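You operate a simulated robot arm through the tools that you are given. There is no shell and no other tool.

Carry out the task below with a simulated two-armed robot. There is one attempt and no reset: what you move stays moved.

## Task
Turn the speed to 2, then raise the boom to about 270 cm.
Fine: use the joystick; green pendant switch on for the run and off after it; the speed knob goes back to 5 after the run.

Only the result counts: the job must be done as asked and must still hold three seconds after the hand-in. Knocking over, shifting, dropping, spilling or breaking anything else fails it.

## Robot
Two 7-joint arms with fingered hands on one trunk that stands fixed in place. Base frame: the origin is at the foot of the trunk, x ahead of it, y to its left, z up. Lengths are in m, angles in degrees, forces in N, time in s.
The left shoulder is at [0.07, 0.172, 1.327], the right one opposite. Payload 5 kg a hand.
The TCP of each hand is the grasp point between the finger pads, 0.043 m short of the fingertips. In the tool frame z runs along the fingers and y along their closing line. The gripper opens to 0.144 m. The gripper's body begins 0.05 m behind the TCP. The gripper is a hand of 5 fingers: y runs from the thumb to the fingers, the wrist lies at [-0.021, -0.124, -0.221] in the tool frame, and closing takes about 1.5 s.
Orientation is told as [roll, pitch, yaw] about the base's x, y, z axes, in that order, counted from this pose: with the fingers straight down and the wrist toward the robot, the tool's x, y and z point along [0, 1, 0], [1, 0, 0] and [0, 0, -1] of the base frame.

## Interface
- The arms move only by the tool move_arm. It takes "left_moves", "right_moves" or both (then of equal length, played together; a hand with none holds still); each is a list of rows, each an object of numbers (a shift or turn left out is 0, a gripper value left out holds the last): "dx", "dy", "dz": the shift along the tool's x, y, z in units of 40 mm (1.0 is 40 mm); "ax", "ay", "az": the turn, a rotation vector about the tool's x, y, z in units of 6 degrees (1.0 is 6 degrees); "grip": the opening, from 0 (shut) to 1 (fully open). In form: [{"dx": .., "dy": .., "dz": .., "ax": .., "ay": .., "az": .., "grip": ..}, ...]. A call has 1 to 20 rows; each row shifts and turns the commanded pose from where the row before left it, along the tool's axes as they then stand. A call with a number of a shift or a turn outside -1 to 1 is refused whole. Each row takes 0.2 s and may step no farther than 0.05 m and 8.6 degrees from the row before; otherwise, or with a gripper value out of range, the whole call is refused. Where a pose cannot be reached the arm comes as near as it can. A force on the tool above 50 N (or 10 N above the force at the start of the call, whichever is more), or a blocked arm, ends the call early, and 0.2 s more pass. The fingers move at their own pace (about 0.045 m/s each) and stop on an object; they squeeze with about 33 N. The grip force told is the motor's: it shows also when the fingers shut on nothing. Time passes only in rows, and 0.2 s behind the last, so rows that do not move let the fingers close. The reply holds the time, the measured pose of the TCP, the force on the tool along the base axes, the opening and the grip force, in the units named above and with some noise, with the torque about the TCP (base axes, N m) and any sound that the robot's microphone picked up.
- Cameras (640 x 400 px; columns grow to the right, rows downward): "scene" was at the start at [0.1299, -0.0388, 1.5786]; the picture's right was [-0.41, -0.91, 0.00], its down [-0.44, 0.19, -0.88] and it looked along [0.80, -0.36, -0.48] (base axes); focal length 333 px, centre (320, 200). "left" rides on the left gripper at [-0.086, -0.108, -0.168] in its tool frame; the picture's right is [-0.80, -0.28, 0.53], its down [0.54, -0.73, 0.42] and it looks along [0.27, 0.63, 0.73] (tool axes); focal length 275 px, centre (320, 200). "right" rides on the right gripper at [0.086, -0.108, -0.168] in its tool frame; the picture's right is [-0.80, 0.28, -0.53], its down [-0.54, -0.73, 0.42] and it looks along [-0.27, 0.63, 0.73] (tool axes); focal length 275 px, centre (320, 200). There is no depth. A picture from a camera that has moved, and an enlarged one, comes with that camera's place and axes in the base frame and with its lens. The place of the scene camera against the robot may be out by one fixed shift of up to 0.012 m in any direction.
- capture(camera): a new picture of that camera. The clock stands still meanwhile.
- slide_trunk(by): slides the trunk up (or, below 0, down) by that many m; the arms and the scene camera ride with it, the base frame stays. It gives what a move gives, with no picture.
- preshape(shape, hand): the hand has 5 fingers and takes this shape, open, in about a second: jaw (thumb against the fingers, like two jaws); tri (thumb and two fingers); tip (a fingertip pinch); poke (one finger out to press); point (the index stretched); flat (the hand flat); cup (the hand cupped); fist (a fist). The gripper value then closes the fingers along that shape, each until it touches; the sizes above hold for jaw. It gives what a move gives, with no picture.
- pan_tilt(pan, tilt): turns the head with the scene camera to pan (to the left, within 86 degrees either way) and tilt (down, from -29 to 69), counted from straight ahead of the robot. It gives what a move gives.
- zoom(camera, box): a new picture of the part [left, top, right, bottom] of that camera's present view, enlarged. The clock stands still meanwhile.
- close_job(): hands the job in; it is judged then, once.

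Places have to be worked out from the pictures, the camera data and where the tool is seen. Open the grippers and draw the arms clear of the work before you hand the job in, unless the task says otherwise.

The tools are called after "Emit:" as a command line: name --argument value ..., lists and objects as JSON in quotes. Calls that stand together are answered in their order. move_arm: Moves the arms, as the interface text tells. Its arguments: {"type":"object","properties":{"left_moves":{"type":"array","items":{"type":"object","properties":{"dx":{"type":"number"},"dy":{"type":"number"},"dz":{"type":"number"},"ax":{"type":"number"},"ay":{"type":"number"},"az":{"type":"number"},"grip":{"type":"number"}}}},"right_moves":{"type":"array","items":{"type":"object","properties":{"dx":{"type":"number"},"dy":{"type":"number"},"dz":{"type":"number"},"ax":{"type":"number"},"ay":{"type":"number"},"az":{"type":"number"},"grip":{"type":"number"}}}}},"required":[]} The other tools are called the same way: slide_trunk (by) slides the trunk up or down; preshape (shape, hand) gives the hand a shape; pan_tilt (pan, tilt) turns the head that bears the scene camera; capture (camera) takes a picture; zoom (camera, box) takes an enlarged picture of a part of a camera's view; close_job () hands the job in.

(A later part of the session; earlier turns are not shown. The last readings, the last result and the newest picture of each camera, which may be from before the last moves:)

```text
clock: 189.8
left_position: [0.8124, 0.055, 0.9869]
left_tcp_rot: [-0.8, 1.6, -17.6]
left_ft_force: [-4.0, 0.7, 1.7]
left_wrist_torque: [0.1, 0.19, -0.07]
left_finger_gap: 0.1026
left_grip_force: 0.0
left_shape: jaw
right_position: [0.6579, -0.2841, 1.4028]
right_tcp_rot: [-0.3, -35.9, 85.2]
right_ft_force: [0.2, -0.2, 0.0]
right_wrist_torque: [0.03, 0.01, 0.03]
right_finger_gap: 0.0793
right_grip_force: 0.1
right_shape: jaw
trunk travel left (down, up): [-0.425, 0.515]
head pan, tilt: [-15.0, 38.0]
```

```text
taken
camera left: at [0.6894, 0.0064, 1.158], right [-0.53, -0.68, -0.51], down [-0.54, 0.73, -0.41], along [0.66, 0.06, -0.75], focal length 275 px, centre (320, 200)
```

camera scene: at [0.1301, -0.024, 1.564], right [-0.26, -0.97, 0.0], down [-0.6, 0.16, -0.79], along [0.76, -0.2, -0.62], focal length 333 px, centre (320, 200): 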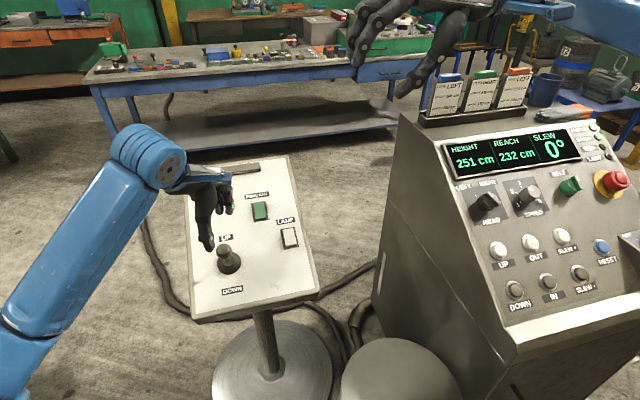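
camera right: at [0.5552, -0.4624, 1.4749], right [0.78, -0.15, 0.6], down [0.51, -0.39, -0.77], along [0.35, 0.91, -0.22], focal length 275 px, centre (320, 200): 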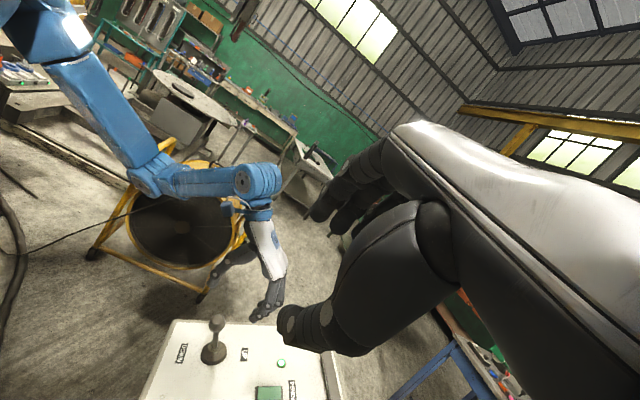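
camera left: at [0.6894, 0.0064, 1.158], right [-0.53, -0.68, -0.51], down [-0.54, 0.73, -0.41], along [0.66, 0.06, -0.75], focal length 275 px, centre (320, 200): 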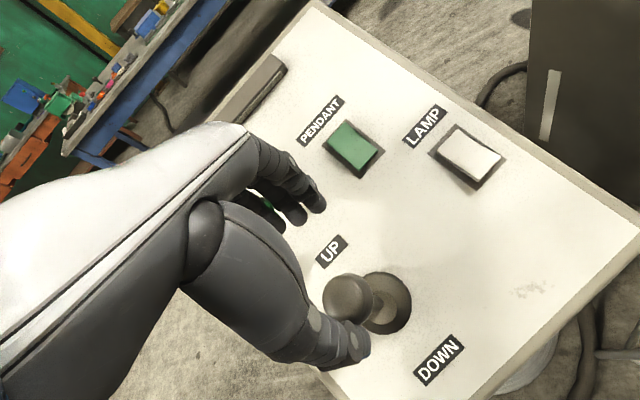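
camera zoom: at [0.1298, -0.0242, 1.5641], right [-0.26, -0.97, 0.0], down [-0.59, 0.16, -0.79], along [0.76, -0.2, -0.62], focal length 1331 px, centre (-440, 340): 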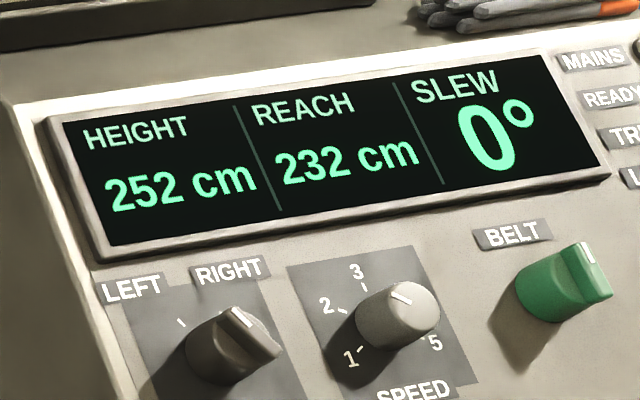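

The boom has started to rise (252 cm). I'll hold here and watch the rate.

Emit:
move_arm --left_moves '[{}, {}, {}, {}]'

Emit:
zoom --camera "scene" --box '[430, 130, 590, 200]'

```text
clock: 190.8
left_position: [0.8125, 0.0551, 0.987]
left_tcp_rot: [-0.9, 1.5, -17.6]
left_ft_force: [-3.8, 1.4, 0.8]
left_wrist_torque: [0.02, 0.13, -0.05]
left_finger_gap: 0.1026
left_grip_force: 0.1
left_shape: jaw
right_position: [0.6582, -0.2838, 1.4028]
right_tcp_rot: [-0.3, -35.9, 85.1]
right_ft_force: [0.7, 0.5, -0.2]
right_wrist_torque: [0.02, -0.02, -0.02]
right_finger_gap: 0.0792
right_grip_force: 0.1
right_shape: jaw
trunk travel left (down, up): [-0.425, 0.515]
head pan, tilt: [-15.0, 38.0]
```

```text
4.00 times, centred on (510, 165) of scene
camera zoom: at [0.1296, -0.0241, 1.5641], right [-0.26, -0.97, 0.0], down [-0.59, 0.16, -0.79], along [0.76, -0.2, -0.62], focal length 1331 px, centre (-440, 340)
```

zoom: 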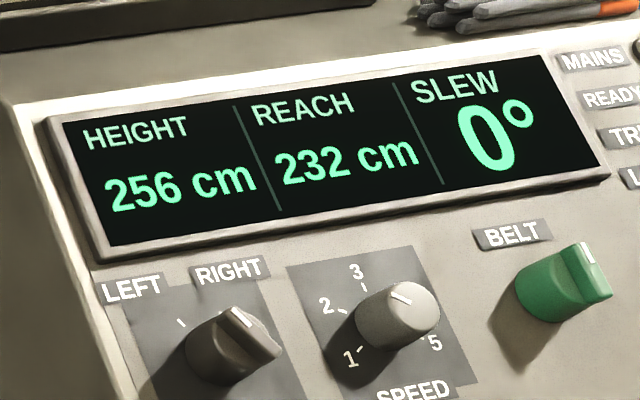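

It rises about 4 cm/s, with 14 cm to go. I'll hold 2.4 s more and re-read.

Emit:
move_arm --left_moves '[{}, {}, {}, {}, {}, {}, {}, {}, {}, {}, {}]'

Emit:
zoom --camera "scene" --box '[430, 130, 590, 200]'

```text
clock: 193.2
left_position: [0.8124, 0.0552, 0.9882]
left_tcp_rot: [-0.8, 1.7, -17.6]
left_ft_force: [-3.2, 1.8, 1.3]
left_wrist_torque: [0.03, 0.11, -0.03]
left_finger_gap: 0.1025
left_grip_force: 0.0
left_shape: jaw
right_position: [0.6571, -0.2831, 1.4032]
right_tcp_rot: [-0.5, -35.9, 85.2]
right_ft_force: [-0.2, 1.2, 0.8]
right_wrist_torque: [-0.04, 0.01, -0.01]
right_finger_gap: 0.0791
right_grip_force: 0.1
right_shape: jaw
trunk travel left (down, up): [-0.425, 0.515]
head pan, tilt: [-15.0, 38.0]
```

```text
4.00 times, centred on (510, 165) of scene
camera zoom: at [0.1296, -0.024, 1.5641], right [-0.26, -0.97, 0.0], down [-0.59, 0.16, -0.79], along [0.76, -0.2, -0.62], focal length 1331 px, centre (-440, 340)
```

zoom: 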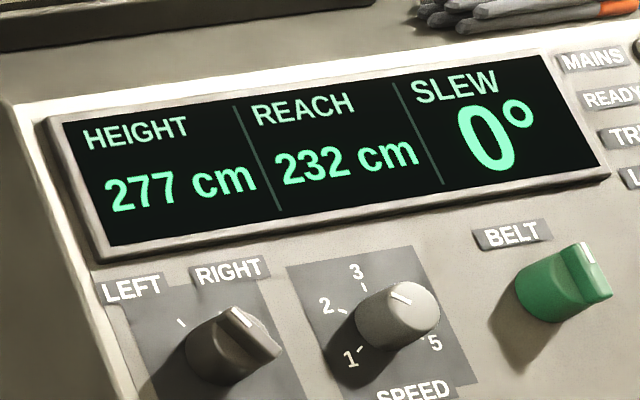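

It sped up and now reads 277 cm, past the mark. I'll let the stick back at once.

Emit:
move_arm --left_moves '[{"dx": -0.28, "dy": -0.88, "dz": 0.05}, {"dx": -0.1, "dy": -0.3}]'

Emit:
zoom --camera "scene" --box '[430, 130, 590, 200]'

Emit:
capture --camera "left"

```text
clock: 193.8
left_position: [0.7639, 0.0542, 0.9871]
left_tcp_rot: [-0.8, 1.6, -17.6]
left_ft_force: [0.7, 0.7, -0.2]
left_wrist_torque: [0.01, -0.02, 0.04]
left_finger_gap: 0.1011
left_grip_force: 0.1
left_shape: jaw
right_position: [0.658, -0.2846, 1.4032]
right_tcp_rot: [-0.3, -35.9, 85.2]
right_ft_force: [-0.1, -1.0, 0.1]
right_wrist_torque: [0.0, 0.02, 0.03]
right_finger_gap: 0.079
right_grip_force: 0.1
right_shape: jaw
trunk travel left (down, up): [-0.425, 0.515]
head pan, tilt: [-15.0, 38.0]
```

```text
4.00 times, centred on (510, 165) of scene
camera zoom: at [0.1299, -0.0244, 1.5641], right [-0.26, -0.97, 0.0], down [-0.59, 0.16, -0.79], along [0.76, -0.2, -0.62], focal length 1331 px, centre (-440, 340)
```

zoom: 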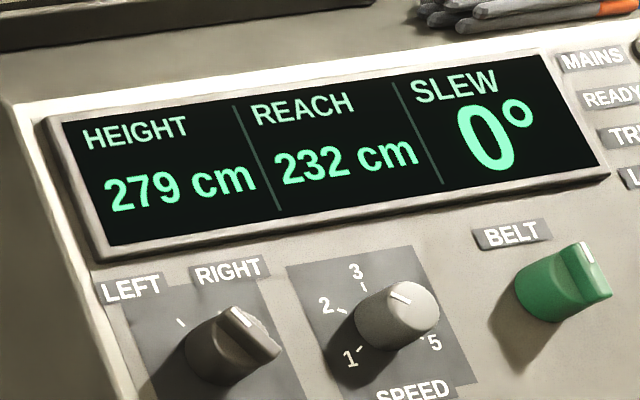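

```text
taken
camera left: at [0.6395, 0.0055, 1.1577], right [-0.53, -0.68, -0.51], down [-0.54, 0.73, -0.41], along [0.66, 0.06, -0.75], focal length 275 px, centre (320, 200)
```

left: 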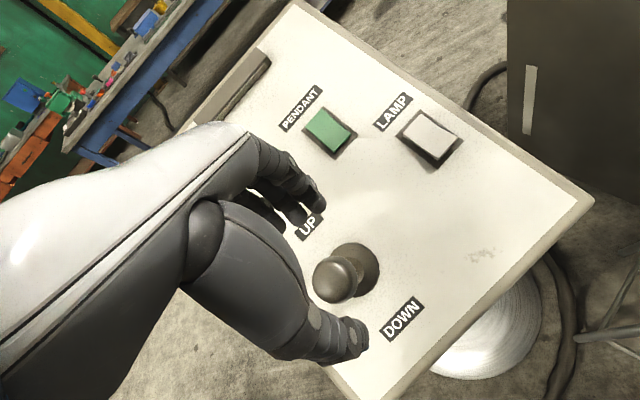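

The boom has settled at 279 cm with the stick centred. I need about 9 cm down, so I'll draw back so the fingers nudge the stick toward DOWN, carefully and in short pulses.

Emit:
move_arm --left_moves '[{"dx": -0.2, "dy": -0.62, "dz": 0.05}, {"dx": -0.2, "dy": -0.62, "dz": 0.05}]'

Emit:
zoom --camera "scene" --box '[430, 130, 590, 200]'

Emit:
capture --camera "left"

```text
clock: 194.4
left_position: [0.7103, 0.0545, 0.9854]
left_tcp_rot: [-0.9, 1.5, -17.6]
left_ft_force: [0.1, 1.0, -0.1]
left_wrist_torque: [0.01, -0.05, -0.01]
left_finger_gap: 0.1012
left_grip_force: 0.0
left_shape: jaw
right_position: [0.6582, -0.2846, 1.4027]
right_tcp_rot: [-0.4, -35.9, 85.2]
right_ft_force: [-0.1, 0.3, -1.2]
right_wrist_torque: [-0.04, 0.01, 0.0]
right_finger_gap: 0.0793
right_grip_force: 0.1
right_shape: jaw
trunk travel left (down, up): [-0.425, 0.515]
head pan, tilt: [-15.0, 38.0]
```

```text
4.00 times, centred on (510, 165) of scene
camera zoom: at [0.1292, -0.0241, 1.5642], right [-0.26, -0.97, 0.0], down [-0.59, 0.16, -0.79], along [0.76, -0.2, -0.62], focal length 1331 px, centre (-440, 340)
```

zoom: 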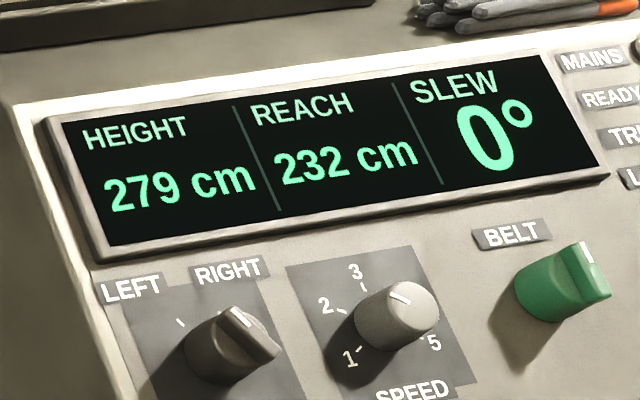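

```text
taken
camera left: at [0.5862, 0.0053, 1.1558], right [-0.53, -0.68, -0.52], down [-0.54, 0.73, -0.41], along [0.66, 0.06, -0.75], focal length 275 px, centre (320, 200)
```

left: 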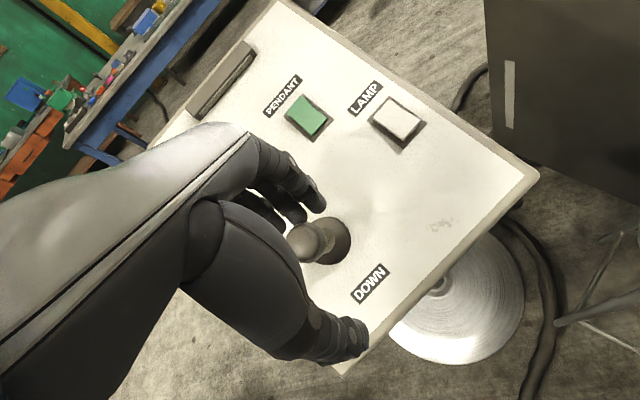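

The fingers are just reaching the knob's far side. I'll draw back in small steps.

Emit:
move_arm --left_moves '[{"dx": -0.1, "dy": -0.31, "dz": 0.08}]'

Emit:
zoom --camera "scene" --box '[430, 130, 590, 200]'

Emit:
capture --camera "left"

```text
clock: 194.8
left_position: [0.6966, 0.0536, 0.9828]
left_tcp_rot: [-0.8, 1.5, -17.6]
left_ft_force: [1.8, -0.2, 0.3]
left_wrist_torque: [-0.03, -0.04, -0.04]
left_finger_gap: 0.102
left_grip_force: 0.1
left_shape: jaw
right_position: [0.6574, -0.2837, 1.4028]
right_tcp_rot: [-0.3, -35.9, 85.3]
right_ft_force: [0.4, 0.8, 0.3]
right_wrist_torque: [-0.01, -0.06, -0.02]
right_finger_gap: 0.0793
right_grip_force: 0.1
right_shape: jaw
trunk travel left (down, up): [-0.425, 0.515]
head pan, tilt: [-15.0, 38.0]
```

```text
4.00 times, centred on (510, 165) of scene
camera zoom: at [0.1291, -0.0239, 1.5642], right [-0.26, -0.97, 0.0], down [-0.59, 0.16, -0.79], along [0.76, -0.2, -0.62], focal length 1331 px, centre (-440, 340)
```

zoom: 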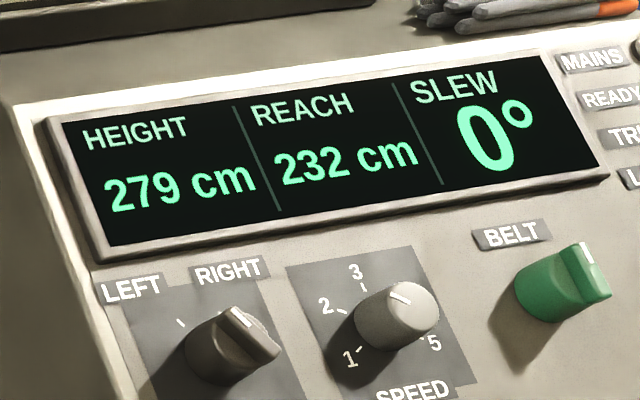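

```text
taken
camera left: at [0.5734, 0.006, 1.1526], right [-0.53, -0.68, -0.51], down [-0.54, 0.73, -0.41], along [0.66, 0.06, -0.75], focal length 275 px, centre (320, 200)
```

left: 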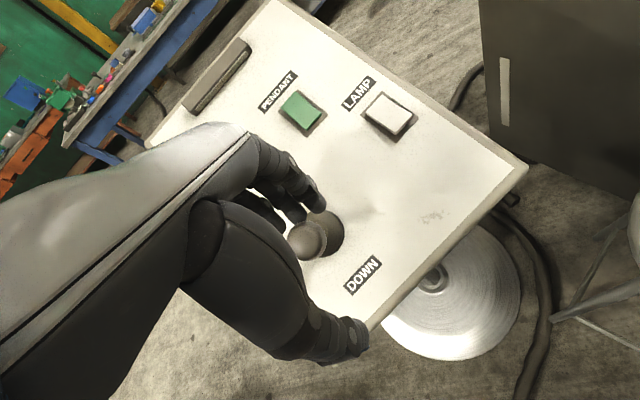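

There's contact now (1.8 N). One more step toward DOWN.

Emit:
move_arm --left_moves '[{"dx": -0.08, "dy": -0.25, "dz": 0.1}]'

Emit:
zoom --camera "scene" --box '[430, 130, 590, 200]'

```text
clock: 195.2
left_position: [0.6865, 0.0546, 0.9794]
left_tcp_rot: [-0.8, 1.4, -17.6]
left_ft_force: [2.8, -0.6, 1.2]
left_wrist_torque: [-0.01, -0.16, -0.04]
left_finger_gap: 0.1028
left_grip_force: 0.0
left_shape: jaw
right_position: [0.6578, -0.2857, 1.402]
right_tcp_rot: [-0.4, -35.9, 85.2]
right_ft_force: [0.5, -0.3, 0.2]
right_wrist_torque: [-0.01, -0.04, -0.02]
right_finger_gap: 0.0793
right_grip_force: 0.1
right_shape: jaw
trunk travel left (down, up): [-0.425, 0.515]
head pan, tilt: [-15.0, 38.0]
```

```text
4.00 times, centred on (510, 165) of scene
camera zoom: at [0.13, -0.0241, 1.5641], right [-0.26, -0.97, 0.0], down [-0.59, 0.16, -0.79], along [0.76, -0.2, -0.62], focal length 1331 px, centre (-440, 340)
```

zoom: 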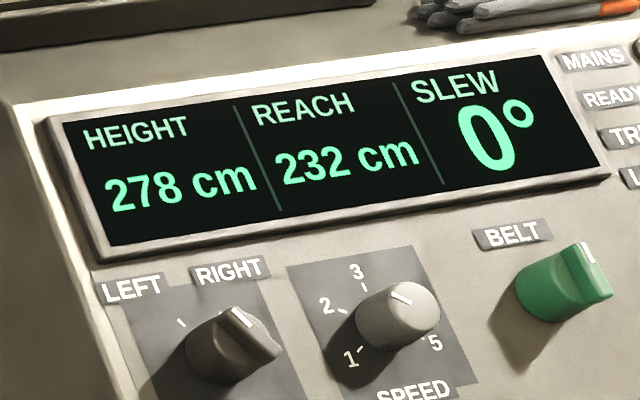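

It has begun to lower (278 cm). I'll hold very briefly and re-read.

Emit:
move_arm --left_moves '[{}, {}]'

Emit:
zoom --camera "scene" --box '[430, 130, 590, 200]'

```text
clock: 195.8
left_position: [0.6873, 0.055, 0.9772]
left_tcp_rot: [-0.8, 1.6, -17.6]
left_ft_force: [2.0, -0.1, 0.3]
left_wrist_torque: [-0.03, -0.15, -0.04]
left_finger_gap: 0.1029
left_grip_force: 0.0
left_shape: jaw
right_position: [0.6587, -0.2841, 1.4022]
right_tcp_rot: [-0.3, -35.9, 85.1]
right_ft_force: [0.2, 0.3, -0.4]
right_wrist_torque: [-0.03, 0.0, 0.0]
right_finger_gap: 0.079
right_grip_force: 0.2
right_shape: jaw
trunk travel left (down, up): [-0.425, 0.515]
head pan, tilt: [-15.0, 38.0]
```

```text
4.00 times, centred on (510, 165) of scene
camera zoom: at [0.1301, -0.0241, 1.5641], right [-0.26, -0.97, 0.0], down [-0.59, 0.16, -0.79], along [0.76, -0.2, -0.62], focal length 1331 px, centre (-440, 340)
```

zoom: 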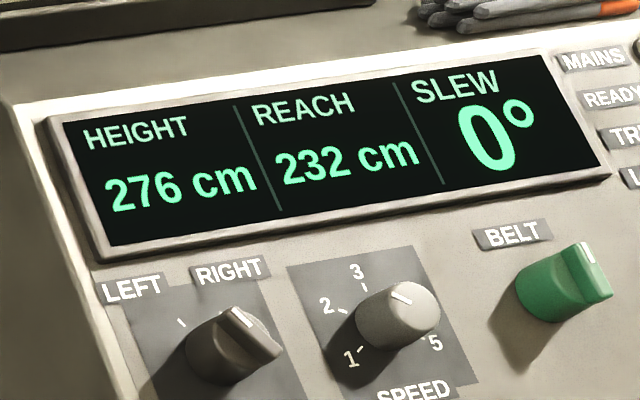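

Emit:
move_arm --left_moves '[{}, {}]'

Emit:
zoom --camera "scene" --box '[430, 130, 590, 200]'

```text
clock: 196.4
left_position: [0.6871, 0.0536, 0.978]
left_tcp_rot: [-0.8, 1.6, -17.5]
left_ft_force: [2.2, -1.9, 0.7]
left_wrist_torque: [-0.03, -0.2, -0.05]
left_finger_gap: 0.103
left_grip_force: 0.1
left_shape: jaw
right_position: [0.6585, -0.2845, 1.4019]
right_tcp_rot: [-0.3, -35.9, 85.2]
right_ft_force: [-0.1, -0.3, -0.3]
right_wrist_torque: [0.04, 0.02, 0.02]
right_finger_gap: 0.0792
right_grip_force: 0.0
right_shape: jaw
trunk travel left (down, up): [-0.425, 0.515]
head pan, tilt: [-15.0, 38.0]
```

```text
4.00 times, centred on (510, 165) of scene
camera zoom: at [0.1303, -0.0242, 1.5641], right [-0.26, -0.97, 0.0], down [-0.6, 0.16, -0.79], along [0.76, -0.2, -0.62], focal length 1331 px, centre (-440, 340)
```

zoom: 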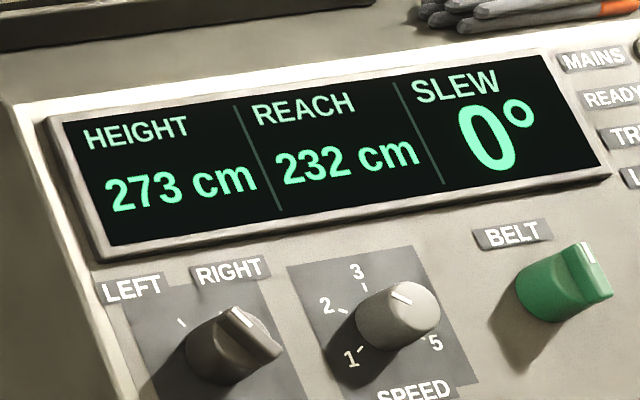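

It's 273 cm, falling about 5 cm/s. I'll hold one more tick and then let the stick centre.

Emit:
move_arm --left_moves '[{}, {"dx": 0.25, "dy": 0.8, "dz": -0.1}, {"dx": 0.15, "dy": 0.45, "dz": -0.05}, {}]'

Emit:
zoom --camera "scene" --box '[430, 130, 590, 200]'

Emit:
capture --camera "left"

```text
clock: 197.4
left_position: [0.7385, 0.0545, 0.9834]
left_tcp_rot: [-0.8, 1.5, -17.7]
left_ft_force: [0.1, 0.0, 0.4]
left_wrist_torque: [0.01, -0.03, -0.01]
left_finger_gap: 0.1009
left_grip_force: 0.0
left_shape: jaw
right_position: [0.657, -0.2838, 1.4015]
right_tcp_rot: [-0.4, -36.0, 85.3]
right_ft_force: [-0.2, -0.2, 0.0]
right_wrist_torque: [-0.01, -0.05, -0.01]
right_finger_gap: 0.0793
right_grip_force: 0.1
right_shape: jaw
trunk travel left (down, up): [-0.425, 0.515]
head pan, tilt: [-15.0, 38.0]
```

```text
4.00 times, centred on (510, 165) of scene
camera zoom: at [0.1292, -0.0239, 1.5642], right [-0.26, -0.97, 0.0], down [-0.59, 0.16, -0.79], along [0.76, -0.2, -0.62], focal length 1331 px, centre (-440, 340)
```

zoom: 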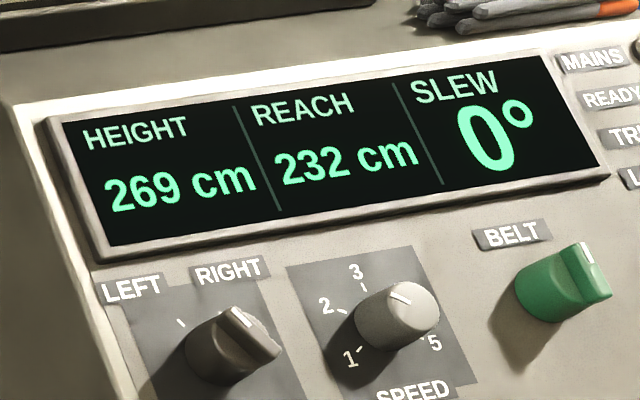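

```text
taken
camera left: at [0.6154, 0.0058, 1.1532], right [-0.53, -0.68, -0.51], down [-0.54, 0.73, -0.41], along [0.66, 0.06, -0.75], focal length 275 px, centre (320, 200)
```

left: 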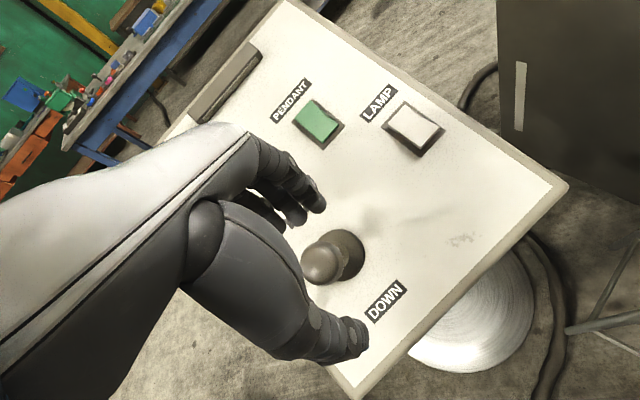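

It's at 269 cm, the stick is centred and I'm clear of it — about 270 as asked. I'll lift the hand straight up off the joystick, confirm the height is steady and look at the rocker.

Emit:
move_arm --left_moves '[{"dz": -0.9}, {"dz": -0.9}, {"dz": -0.9}, {"dz": -0.9}, {}]'

Emit:
preshape --hand "left" --shape "tip"

Emit:
capture --camera "scene"

Emit:
zoom --camera "left" --box '[260, 60, 420, 220]'

```text
clock: 198.6
left_position: [0.7426, 0.0547, 1.1275]
left_tcp_rot: [-1.0, 1.6, -17.5]
left_ft_force: [0.3, 0.0, 1.1]
left_wrist_torque: [-0.03, 0.01, -0.02]
left_finger_gap: 0.1013
left_grip_force: 0.0
left_shape: jaw
right_position: [0.6585, -0.2845, 1.4015]
right_tcp_rot: [-0.3, -35.9, 85.3]
right_ft_force: [0.3, -0.2, -0.6]
right_wrist_torque: [-0.02, -0.03, 0.05]
right_finger_gap: 0.0793
right_grip_force: 0.0
right_shape: jaw
trunk travel left (down, up): [-0.425, 0.515]
head pan, tilt: [-15.0, 38.0]
```

```text
clock: 199.5
left_position: [0.742, 0.0545, 1.1271]
left_tcp_rot: [-0.9, 1.6, -17.6]
left_ft_force: [0.1, -0.2, 0.1]
left_wrist_torque: [-0.02, -0.02, -0.02]
left_finger_gap: 0.1443
left_grip_force: 0.0
left_shape: tip
right_position: [0.6571, -0.2836, 1.4023]
right_tcp_rot: [-0.3, -35.9, 85.2]
right_ft_force: [0.3, -0.1, 0.0]
right_wrist_torque: [-0.04, -0.04, -0.03]
right_finger_gap: 0.0791
right_grip_force: 0.1
right_shape: jaw
trunk travel left (down, up): [-0.425, 0.515]
head pan, tilt: [-15.0, 38.0]
```

```text
taken
camera scene: at [0.1301, -0.0243, 1.5641], right [-0.26, -0.97, 0.0], down [-0.59, 0.16, -0.79], along [0.76, -0.2, -0.62], focal length 333 px, centre (320, 200)
```

scene: 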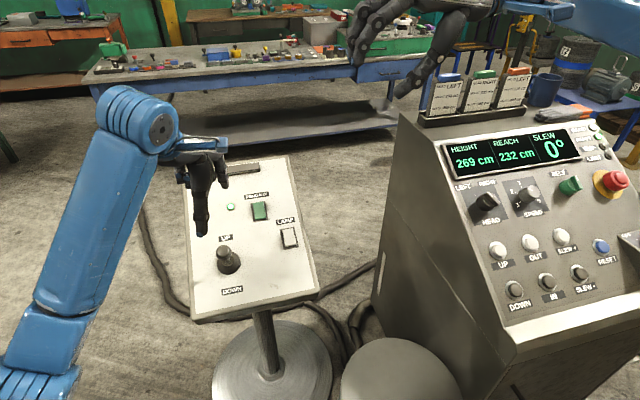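

```text
2.50 times, centred on (340, 140) of left
camera zoom: at [0.6192, 0.006, 1.2979], right [-0.53, -0.68, -0.51], down [-0.54, 0.73, -0.41], along [0.66, 0.06, -0.75], focal length 688 px, centre (270, 350)
```

zoom: 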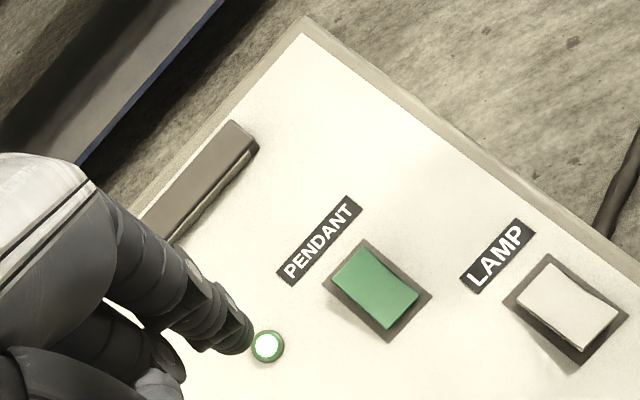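

The height is steady at 269 cm. The rocker's upper end is now the raised one. I'll close the fingertip pinch, move toward the rocker and tilt the hand toward its surface.

Emit:
move_arm --left_moves '[{"grip": 0, "dz": -0.3}, {"dx": -0.22, "dy": 0.845, "dz": 0.2}, {"dx": -0.22, "dy": 0.845, "dz": 0.2}, {"dx": -0.22, "dy": 0.845, "dz": 0.2}, {"dx": -0.22, "dy": 0.845, "dz": 0.2}, {"ax": -0.834}, {"ax": -0.834}, {"ax": -0.834}, {"ax": -0.834}, {"ax": -0.834}, {}]'

Emit:
capture --camera "left"

Emit:
capture --camera "scene"

```text
clock: 201.9
left_position: [0.8615, -0.0195, 1.1032]
left_tcp_rot: [-0.9, -23.5, -17.3]
left_ft_force: [0.5, 0.8, -0.4]
left_wrist_torque: [-0.01, 0.02, 0.01]
left_finger_gap: 0.0
left_grip_force: 32.6
left_shape: tip
right_position: [0.659, -0.2848, 1.402]
right_tcp_rot: [-0.2, -35.9, 85.2]
right_ft_force: [0.7, 0.5, 0.7]
right_wrist_torque: [0.0, 0.01, -0.01]
right_finger_gap: 0.079
right_grip_force: 0.1
right_shape: jaw
trunk travel left (down, up): [-0.425, 0.515]
head pan, tilt: [-15.0, 38.0]
```

```text
taken
camera left: at [0.6784, -0.0499, 1.2141], right [-0.29, -0.75, -0.59], down [-0.31, 0.66, -0.68], along [0.9, -0.01, -0.43], focal length 275 px, centre (320, 200)
```

left: 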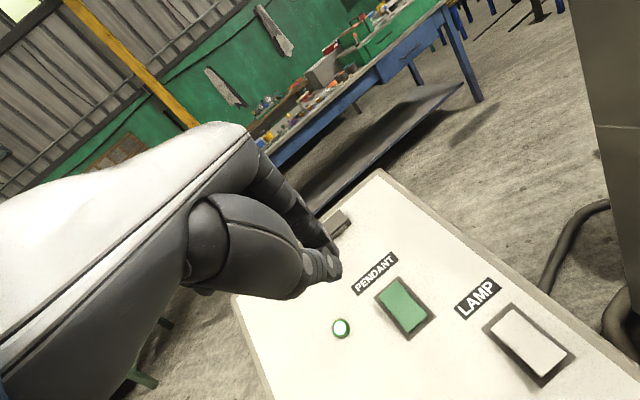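

```text
taken
camera scene: at [0.1305, -0.0246, 1.564], right [-0.26, -0.97, 0.0], down [-0.6, 0.16, -0.79], along [0.76, -0.2, -0.62], focal length 333 px, centre (320, 200)
```

scene: 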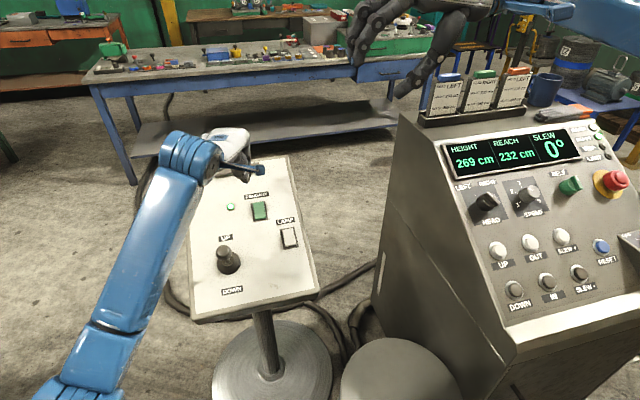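

The rocker is exactly where I estimated it. I'll bring the fingertip to about 3 cm above its raised upper end.

Emit:
move_arm --left_moves '[{"dx": -0.04, "dy": 0.026, "dz": 0.712}, {"dx": -0.04, "dy": 0.026, "dz": 0.712}, {"dx": -0.04, "dy": 0.026, "dz": 0.712}, {"dx": -0.04, "dy": 0.026, "dz": 0.712}, {}]'

Emit:
zoom --camera "left" --box '[270, 220, 430, 340]'

```text
clock: 203.1
left_position: [0.905, -0.0433, 1.0]
left_tcp_rot: [-0.9, -23.5, -17.3]
left_ft_force: [0.4, 0.8, -0.5]
left_wrist_torque: [-0.02, -0.01, -0.03]
left_finger_gap: 0.0001
left_grip_force: 32.3
left_shape: tip
right_position: [0.6579, -0.2829, 1.4024]
right_tcp_rot: [-0.3, -35.9, 85.2]
right_ft_force: [0.3, 0.2, -0.9]
right_wrist_torque: [-0.03, -0.01, -0.02]
right_finger_gap: 0.0797
right_grip_force: 0.1
right_shape: jaw
trunk travel left (down, up): [-0.425, 0.515]
head pan, tilt: [-15.0, 38.0]
```

```text
3.33 times, centred on (350, 280) of left
camera zoom: at [0.7224, -0.073, 1.1104], right [-0.29, -0.75, -0.59], down [-0.31, 0.66, -0.68], along [0.9, -0.01, -0.43], focal length 918 px, centre (220, -67)
```

zoom: 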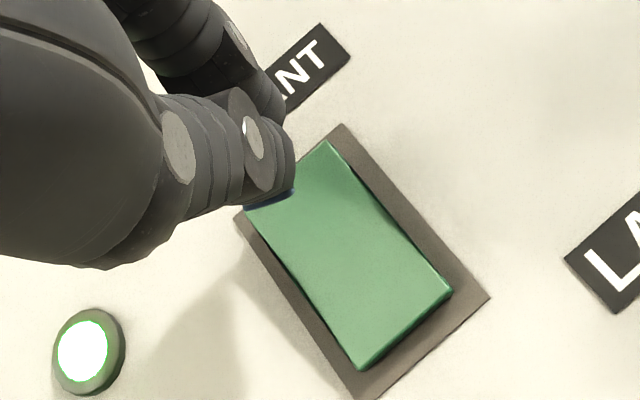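

The tip is lined up over the upper end. I'll lower it to contact and press.

Emit:
move_arm --left_moves '[{"dz": 0.25}, {"dz": 0.25}, {}]'

Emit:
zoom --camera "left" --box '[270, 220, 430, 340]'

```text
clock: 203.9
left_position: [0.9125, -0.0451, 0.9811]
left_tcp_rot: [-0.9, -23.4, -17.2]
left_ft_force: [0.8, -0.4, -0.6]
left_wrist_torque: [0.0, 0.0, -0.02]
left_finger_gap: 0.0
left_grip_force: 33.1
left_shape: tip
right_position: [0.6573, -0.2837, 1.402]
right_tcp_rot: [-0.3, -35.9, 85.2]
right_ft_force: [-0.3, -0.3, -0.3]
right_wrist_torque: [0.0, 0.01, 0.01]
right_finger_gap: 0.0789
right_grip_force: 0.1
right_shape: jaw
trunk travel left (down, up): [-0.425, 0.515]
head pan, tilt: [-15.0, 38.0]
```

```text
3.33 times, centred on (350, 280) of left
camera zoom: at [0.7304, -0.0757, 1.0925], right [-0.29, -0.75, -0.59], down [-0.31, 0.66, -0.68], along [0.9, -0.01, -0.43], focal length 918 px, centre (220, -67)
```

zoom: 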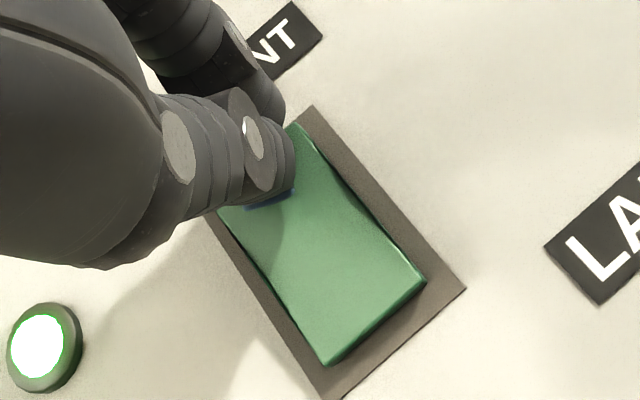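

There's no contact yet, but the shadow shows the tip right above the upper end. I'll press on in small steps.

Emit:
move_arm --left_moves '[{"dz": 0.15}, {"dz": 0.15}, {}]'

Emit:
zoom --camera "left" --box '[230, 220, 430, 360]'

```text
clock: 204.7
left_position: [0.9158, -0.0461, 0.9782]
left_tcp_rot: [-0.9, -23.7, -17.3]
left_ft_force: [-8.5, 2.4, 21.8]
left_wrist_torque: [0.02, 0.25, -0.07]
left_finger_gap: 0.0001
left_grip_force: 33.1
left_shape: tip
right_position: [0.6548, -0.2839, 1.4049]
right_tcp_rot: [-0.5, -35.8, 85.3]
right_ft_force: [-0.3, -0.3, -0.5]
right_wrist_torque: [0.02, 0.02, -0.02]
right_finger_gap: 0.0793
right_grip_force: 0.0
right_shape: jaw
trunk travel left (down, up): [-0.425, 0.515]
head pan, tilt: [-15.0, 38.0]
```

```text
2.86 times, centred on (330, 290) of left
camera zoom: at [0.7315, -0.077, 1.0868], right [-0.29, -0.75, -0.59], down [-0.31, 0.66, -0.69], along [0.91, -0.01, -0.42], focal length 786 px, centre (291, -57)
```

zoom: 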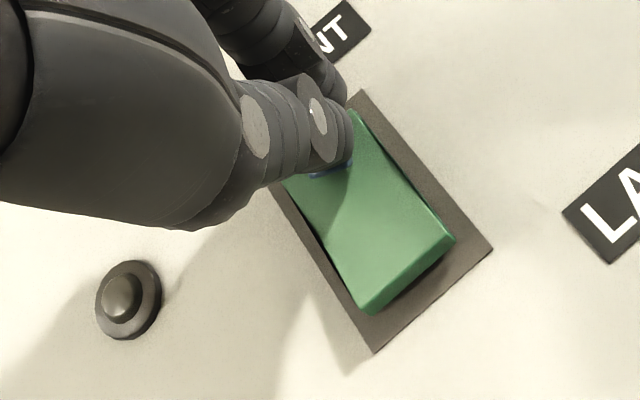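

The indicator has gone dark, so the pendant is off. I'll retreat along the same line and check the display.

Emit:
move_arm --left_moves '[{"dz": -0.5}, {"dz": -0.8}, {"dz": -0.8}, {"dz": -0.8}, {"dz": -0.7}, {}]'

Emit:
capture --camera "scene"

Emit:
capture --camera "left"

```text
clock: 206.1
left_position: [0.8632, -0.0276, 1.101]
left_tcp_rot: [-1.0, -23.4, -17.2]
left_ft_force: [0.2, -0.8, -0.5]
left_wrist_torque: [-0.03, 0.0, 0.03]
left_finger_gap: 0.0003
left_grip_force: 32.7
left_shape: tip
right_position: [0.6586, -0.2848, 1.402]
right_tcp_rot: [-0.1, -35.9, 85.2]
right_ft_force: [0.8, -0.5, -0.4]
right_wrist_torque: [0.05, 0.05, -0.03]
right_finger_gap: 0.0793
right_grip_force: 0.0
right_shape: jaw
trunk travel left (down, up): [-0.425, 0.515]
head pan, tilt: [-15.0, 38.0]
```

```text
taken
camera scene: at [0.1308, -0.0243, 1.564], right [-0.26, -0.97, 0.0], down [-0.6, 0.16, -0.79], along [0.76, -0.2, -0.62], focal length 333 px, centre (320, 200)
```

scene: 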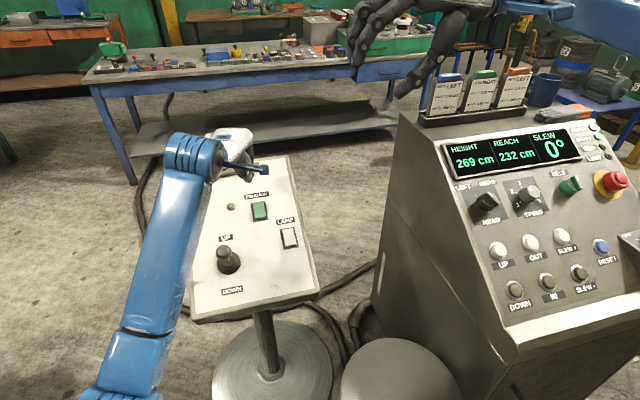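

```text
taken
camera left: at [0.6806, -0.0567, 1.2124], right [-0.29, -0.75, -0.59], down [-0.31, 0.66, -0.68], along [0.9, -0.01, -0.43], focal length 275 px, centre (320, 200)
```

left: 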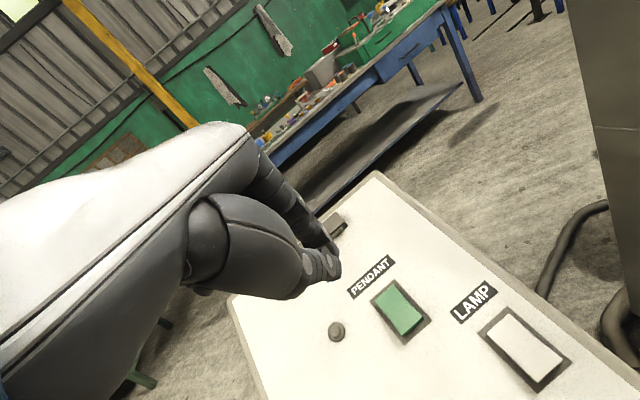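

The pendant is off and the boom holds at 269 cm. I'll take the left arm clear to the left with the hand open, and start bringing the right hand back upright.

Emit:
move_arm --left_moves '[{"ax": 0.79}, {"ax": 0.79}, {"ax": 0.79}, {"ax": 0.79}, {"ax": 0.79}, {"dx": 0.89, "dy": -0.28, "dz": -0.2}, {"dx": 0.89, "dy": -0.28, "dz": -0.2}, {"dx": 0.89, "dy": -0.28, "dz": -0.2}, {"dx": 0.89, "dy": -0.28, "dz": -0.2}, {"dx": 0.89, "dy": -0.28, "dz": -0.2}, {"dx": 0.89, "dy": -0.28, "dz": -0.2}, {"dx": 0.89, "dy": -0.28, "dz": -0.2}, {"dx": 0.89, "dy": -0.28, "dz": -0.2}, {"dx": 0.89, "dy": -0.28, "dz": -0.2, "grip": 1}, {}]'

Emit:
move_arm --right_moves '[{"ax": 1}, {"ax": 1}, {"ax": 1}, {"ax": 1}, {"ax": 1}, {"ax": 1}, {"dx": -0.08, "dy": -0.9}, {"dx": -0.08, "dy": -0.9}, {"dx": -0.08, "dy": -0.9}, {"dx": -0.08, "dy": -0.9}, {"dx": -0.08, "dy": -0.9}, {"dx": -0.08, "dy": -0.9}, {"dx": -0.08, "dy": -0.9}, {"dx": -0.08, "dy": -0.9}]'

Emit:
pan_tilt --pan -45 --tilt 32

Emit:
capture --camera "scene"

```text
clock: 209.3
left_position: [0.8641, 0.3093, 1.1727]
left_tcp_rot: [-0.8, 0.3, -17.7]
left_ft_force: [0.4, -0.5, -0.2]
left_wrist_torque: [0.03, 0.04, 0.0]
left_finger_gap: 0.1436
left_grip_force: 0.1
left_shape: tip
right_position: [0.6585, -0.2852, 1.403]
right_tcp_rot: [-0.3, -36.0, 85.3]
right_ft_force: [1.0, 0.3, 0.0]
right_wrist_torque: [0.07, 0.01, 0.01]
right_finger_gap: 0.0792
right_grip_force: 0.0
right_shape: jaw
trunk travel left (down, up): [-0.425, 0.515]
head pan, tilt: [-15.0, 38.0]
```

```text
clock: 212.3
left_position: [0.8632, 0.309, 1.1725]
left_tcp_rot: [-0.8, 0.3, -17.7]
left_ft_force: [-0.3, -0.3, -0.2]
left_wrist_torque: [0.03, 0.03, -0.01]
left_finger_gap: 0.1438
left_grip_force: 0.1
left_shape: tip
right_position: [0.6576, -0.5746, 1.4032]
right_tcp_rot: [-0.3, 0.1, 85.1]
right_ft_force: [1.0, -0.3, -0.1]
right_wrist_torque: [0.07, -0.02, -0.04]
right_finger_gap: 0.0793
right_grip_force: 0.1
right_shape: jaw
trunk travel left (down, up): [-0.425, 0.515]
head pan, tilt: [-15.0, 38.0]
```

```text
clock: 213.2
left_position: [0.8643, 0.3106, 1.171]
left_tcp_rot: [-0.9, 0.3, -17.6]
left_ft_force: [0.0, 1.0, 0.5]
left_wrist_torque: [0.0, 0.0, -0.01]
left_finger_gap: 0.1436
left_grip_force: 0.1
left_shape: tip
right_position: [0.6577, -0.5734, 1.4045]
right_tcp_rot: [-0.3, 0.1, 85.1]
right_ft_force: [0.3, -0.7, -0.4]
right_wrist_torque: [-0.01, 0.01, 0.03]
right_finger_gap: 0.0792
right_grip_force: 0.2
right_shape: jaw
trunk travel left (down, up): [-0.425, 0.515]
head pan, tilt: [-45.0, 32.0]
```

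```text
taken
camera scene: at [0.1102, -0.0649, 1.5733], right [-0.71, -0.71, 0.0], down [-0.38, 0.37, -0.85], along [0.6, -0.6, -0.53], focal length 333 px, centre (320, 200)
```

scene: 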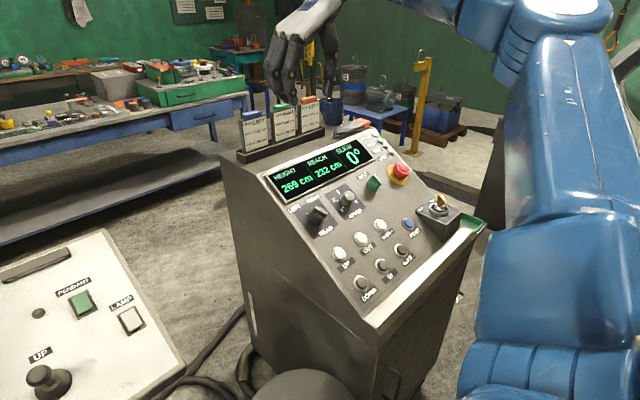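

I'll carry on: move the right hand above the knob's row and unwind the yaw to straight.

Emit:
move_arm --right_moves '[{"dy": -0.9}, {"dy": -0.9}, {"dy": -0.9}, {"dy": -0.9}, {"az": 1}, {"az": 1}, {"az": 1}, {"az": 1}, {"az": 1}, {"az": 1}, {"az": 1}, {"az": 1}, {"az": 1}, {"az": 1}, {"az": 1}, {"az": 1}, {"az": 1}, {"az": 1}, {"az": 0.17}]'

Emit:
capture --camera "scene"

Emit:
capture --camera "right"

```text
clock: 217.2
left_position: [0.8639, 0.3098, 1.1739]
left_tcp_rot: [-0.8, 0.2, -17.5]
left_ft_force: [-0.2, -0.4, 1.2]
left_wrist_torque: [0.0, -0.01, 0.02]
left_finger_gap: 0.1436
left_grip_force: 0.2
left_shape: tip
right_position: [0.6447, -0.717, 1.4037]
right_tcp_rot: [-0.1, -0.2, 0.0]
right_ft_force: [-0.2, -0.4, 0.7]
right_wrist_torque: [0.01, 0.01, -0.01]
right_finger_gap: 0.0793
right_grip_force: 0.0
right_shape: jaw
trunk travel left (down, up): [-0.425, 0.515]
head pan, tilt: [-45.0, 32.0]
```

```text
taken
camera scene: at [0.1102, -0.0652, 1.5733], right [-0.71, -0.71, 0.0], down [-0.38, 0.37, -0.85], along [0.6, -0.6, -0.53], focal length 333 px, centre (320, 200)
```

scene: 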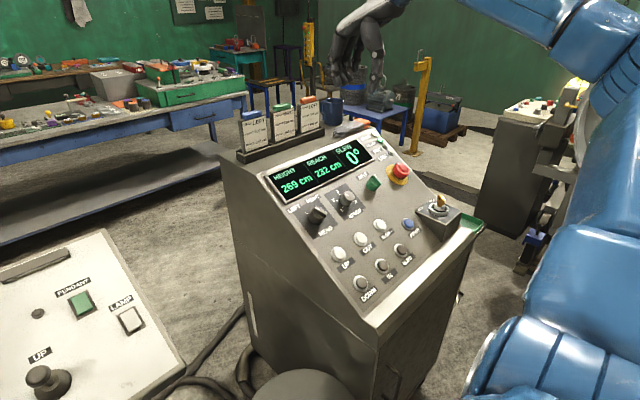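

```text
taken
camera right: at [0.5365, -0.6311, 1.5708], right [0.28, -0.79, 0.54], down [-0.72, -0.54, -0.42], along [0.63, -0.27, -0.73], focal length 275 px, centre (320, 200)
```

right: 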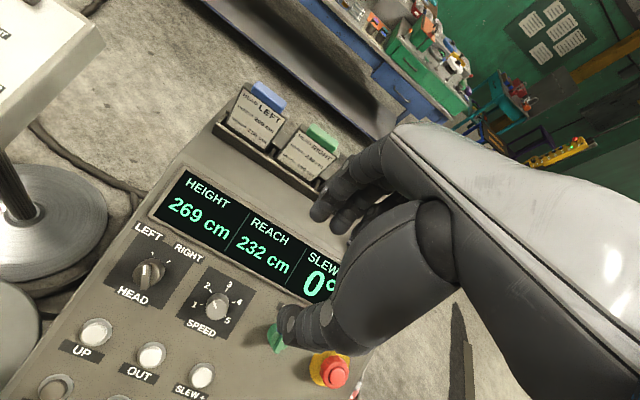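

The right arm is free and straight. I'll go down, tilt square to the console panel again, hover over the speed knob and pre-turn the hand -30° for the clockwise turns back to 5.

Emit:
move_arm --right_moves '[{"dx": -0.028, "dy": -0.224, "dz": 0.77}, {"dx": -0.028, "dy": -0.224, "dz": 0.77}, {"dx": -0.028, "dy": -0.224, "dz": 0.77}, {"dx": -0.028, "dy": -0.224, "dz": 0.77}, {"dx": -0.028, "dy": -0.224, "dz": 0.77}, {"ax": -0.983}, {"ax": -0.983}, {"ax": -0.983}, {"ax": -0.983}, {"ax": -0.983}, {"dy": -0.333, "dz": 0.72}, {"dy": -0.333, "dz": 0.72}, {"dy": -0.333, "dz": 0.72}, {"dy": -0.333, "dz": 0.72}, {"az": -1}, {"az": -1}, {"az": -1}, {"az": -1}, {"az": -1}, {}]'

Emit:
capture --camera "right"

Emit:
zoom --camera "scene" --box '[296, 140, 424, 220]'

```text
clock: 221.4
left_position: [0.8634, 0.3101, 1.173]
left_tcp_rot: [-0.8, 0.3, -17.7]
left_ft_force: [-0.7, 0.1, -0.5]
left_wrist_torque: [0.02, -0.01, 0.02]
left_finger_gap: 0.1436
left_grip_force: 0.0
left_shape: tip
right_position: [0.6127, -0.7242, 1.1212]
right_tcp_rot: [-16.0, -25.3, 33.8]
right_ft_force: [0.0, -0.4, -0.8]
right_wrist_torque: [0.01, 0.0, 0.03]
right_finger_gap: 0.079
right_grip_force: 0.1
right_shape: jaw
trunk travel left (down, up): [-0.425, 0.515]
head pan, tilt: [-45.0, 32.0]
```

```text
taken
camera right: at [0.41, -0.7033, 1.2007], right [0.3, -0.54, 0.79], down [-0.1, -0.83, -0.54], along [0.95, 0.08, -0.3], focal length 275 px, centre (320, 200)
```

right: 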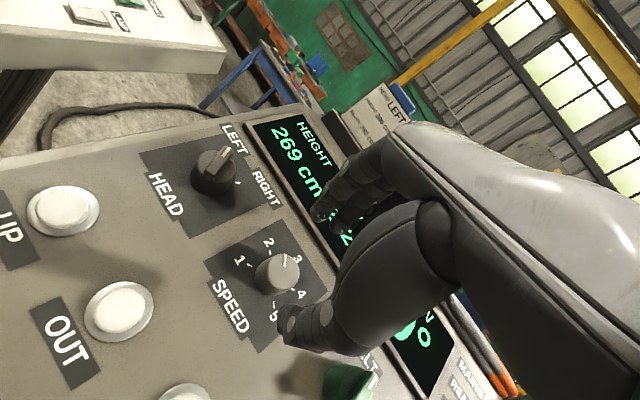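

```text
5.00 times, centred on (360, 180) of scene
camera zoom: at [0.1098, -0.0651, 1.5733], right [-0.71, -0.71, 0.0], down [-0.38, 0.37, -0.85], along [0.6, -0.6, -0.53], focal length 1664 px, centre (120, 300)
```

zoom: 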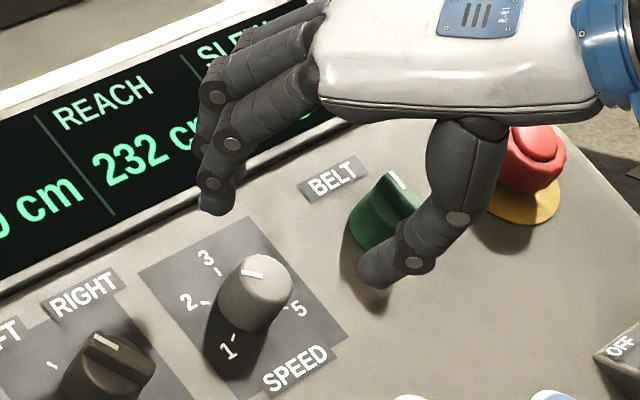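

The hand hovers squarely over the knob, which still points to 2. I'll go down over it and close.

Emit:
move_arm --right_moves '[{"dx": 0.025, "dz": 0.714}, {"dx": 0.025, "dz": 0.714}, {}, {"grip": 0}, {}, {}, {}, {}, {}]'

Emit:
zoom --camera "right" --box '[230, 190, 390, 290]'

Emit:
zoom --camera "scene" --box '[296, 140, 424, 220]'

```text
clock: 223.4
left_position: [0.8647, 0.3085, 1.1723]
left_tcp_rot: [-0.8, 0.3, -17.6]
left_ft_force: [0.3, 0.1, 0.0]
left_wrist_torque: [-0.03, -0.01, 0.01]
left_finger_gap: 0.1438
left_grip_force: 0.1
left_shape: tip
right_position: [0.6406, -0.7228, 1.0712]
right_tcp_rot: [-16.0, -25.3, 33.6]
right_ft_force: [-1.2, -2.5, -2.3]
right_wrist_torque: [-0.03, 0.01, -0.01]
right_finger_gap: 0.0261
right_grip_force: 33.1
right_shape: jaw
trunk travel left (down, up): [-0.425, 0.515]
head pan, tilt: [-45.0, 32.0]
```

```text
4.00 times, centred on (310, 240) of right
camera zoom: at [0.4375, -0.7026, 1.1505], right [0.3, -0.55, 0.78], down [-0.1, -0.83, -0.54], along [0.95, 0.08, -0.3], focal length 1101 px, centre (360, 40)
```

zoom: 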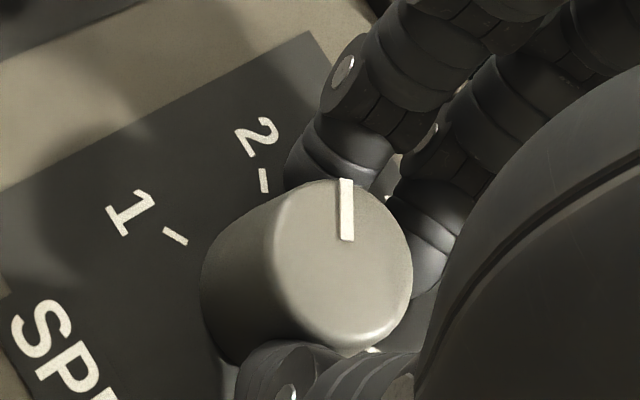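

```text
5.00 times, centred on (360, 180) of scene
camera zoom: at [0.11, -0.0658, 1.5732], right [-0.71, -0.71, 0.0], down [-0.38, 0.38, -0.85], along [0.6, -0.6, -0.53], focal length 1664 px, centre (120, 300)
```

zoom: 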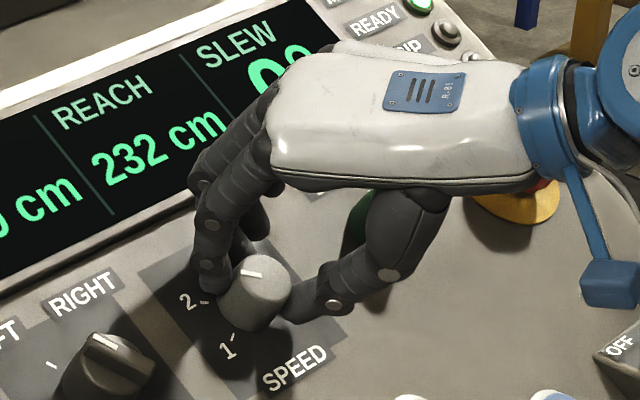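

The grip is good. I'll turn 60° clockwise to 3, release, back out, wind the hand back in free air and come down again.

Emit:
move_arm --right_moves '[{"az": 1}, {"az": 1}, {"az": 1}, {"az": 1}, {"az": 1}, {"az": 1}, {"az": 1}, {"az": 1}, {"az": 1}, {"az": 1}, {}, {"grip": 0.55}, {}, {}, {}, {}, {"dz": -0.725}, {"dz": -0.725}, {}]'

Emit:
zoom --camera "scene" --box '[296, 140, 424, 220]'

```text
clock: 227.4
left_position: [0.8624, 0.3093, 1.1711]
left_tcp_rot: [-0.7, 0.4, -17.6]
left_ft_force: [1.3, 0.4, 0.2]
left_wrist_torque: [0.01, -0.01, 0.02]
left_finger_gap: 0.1435
left_grip_force: 0.1
left_shape: tip
right_position: [0.6116, -0.7211, 1.1233]
right_tcp_rot: [15.7, -25.4, -33.5]
right_ft_force: [-0.5, 0.2, 0.6]
right_wrist_torque: [0.02, -0.02, 0.0]
right_finger_gap: 0.0789
right_grip_force: 0.1
right_shape: jaw
trunk travel left (down, up): [-0.425, 0.515]
head pan, tilt: [-45.0, 32.0]
```

```text
5.00 times, centred on (360, 180) of scene
camera zoom: at [0.1107, -0.0654, 1.5732], right [-0.71, -0.71, 0.0], down [-0.38, 0.37, -0.85], along [0.6, -0.6, -0.53], focal length 1664 px, centre (120, 300)
```

zoom: 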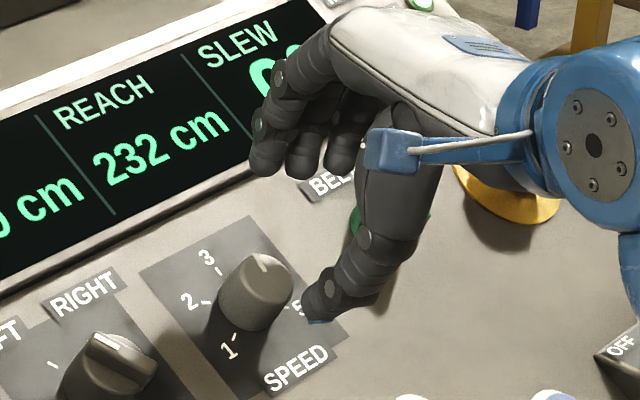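

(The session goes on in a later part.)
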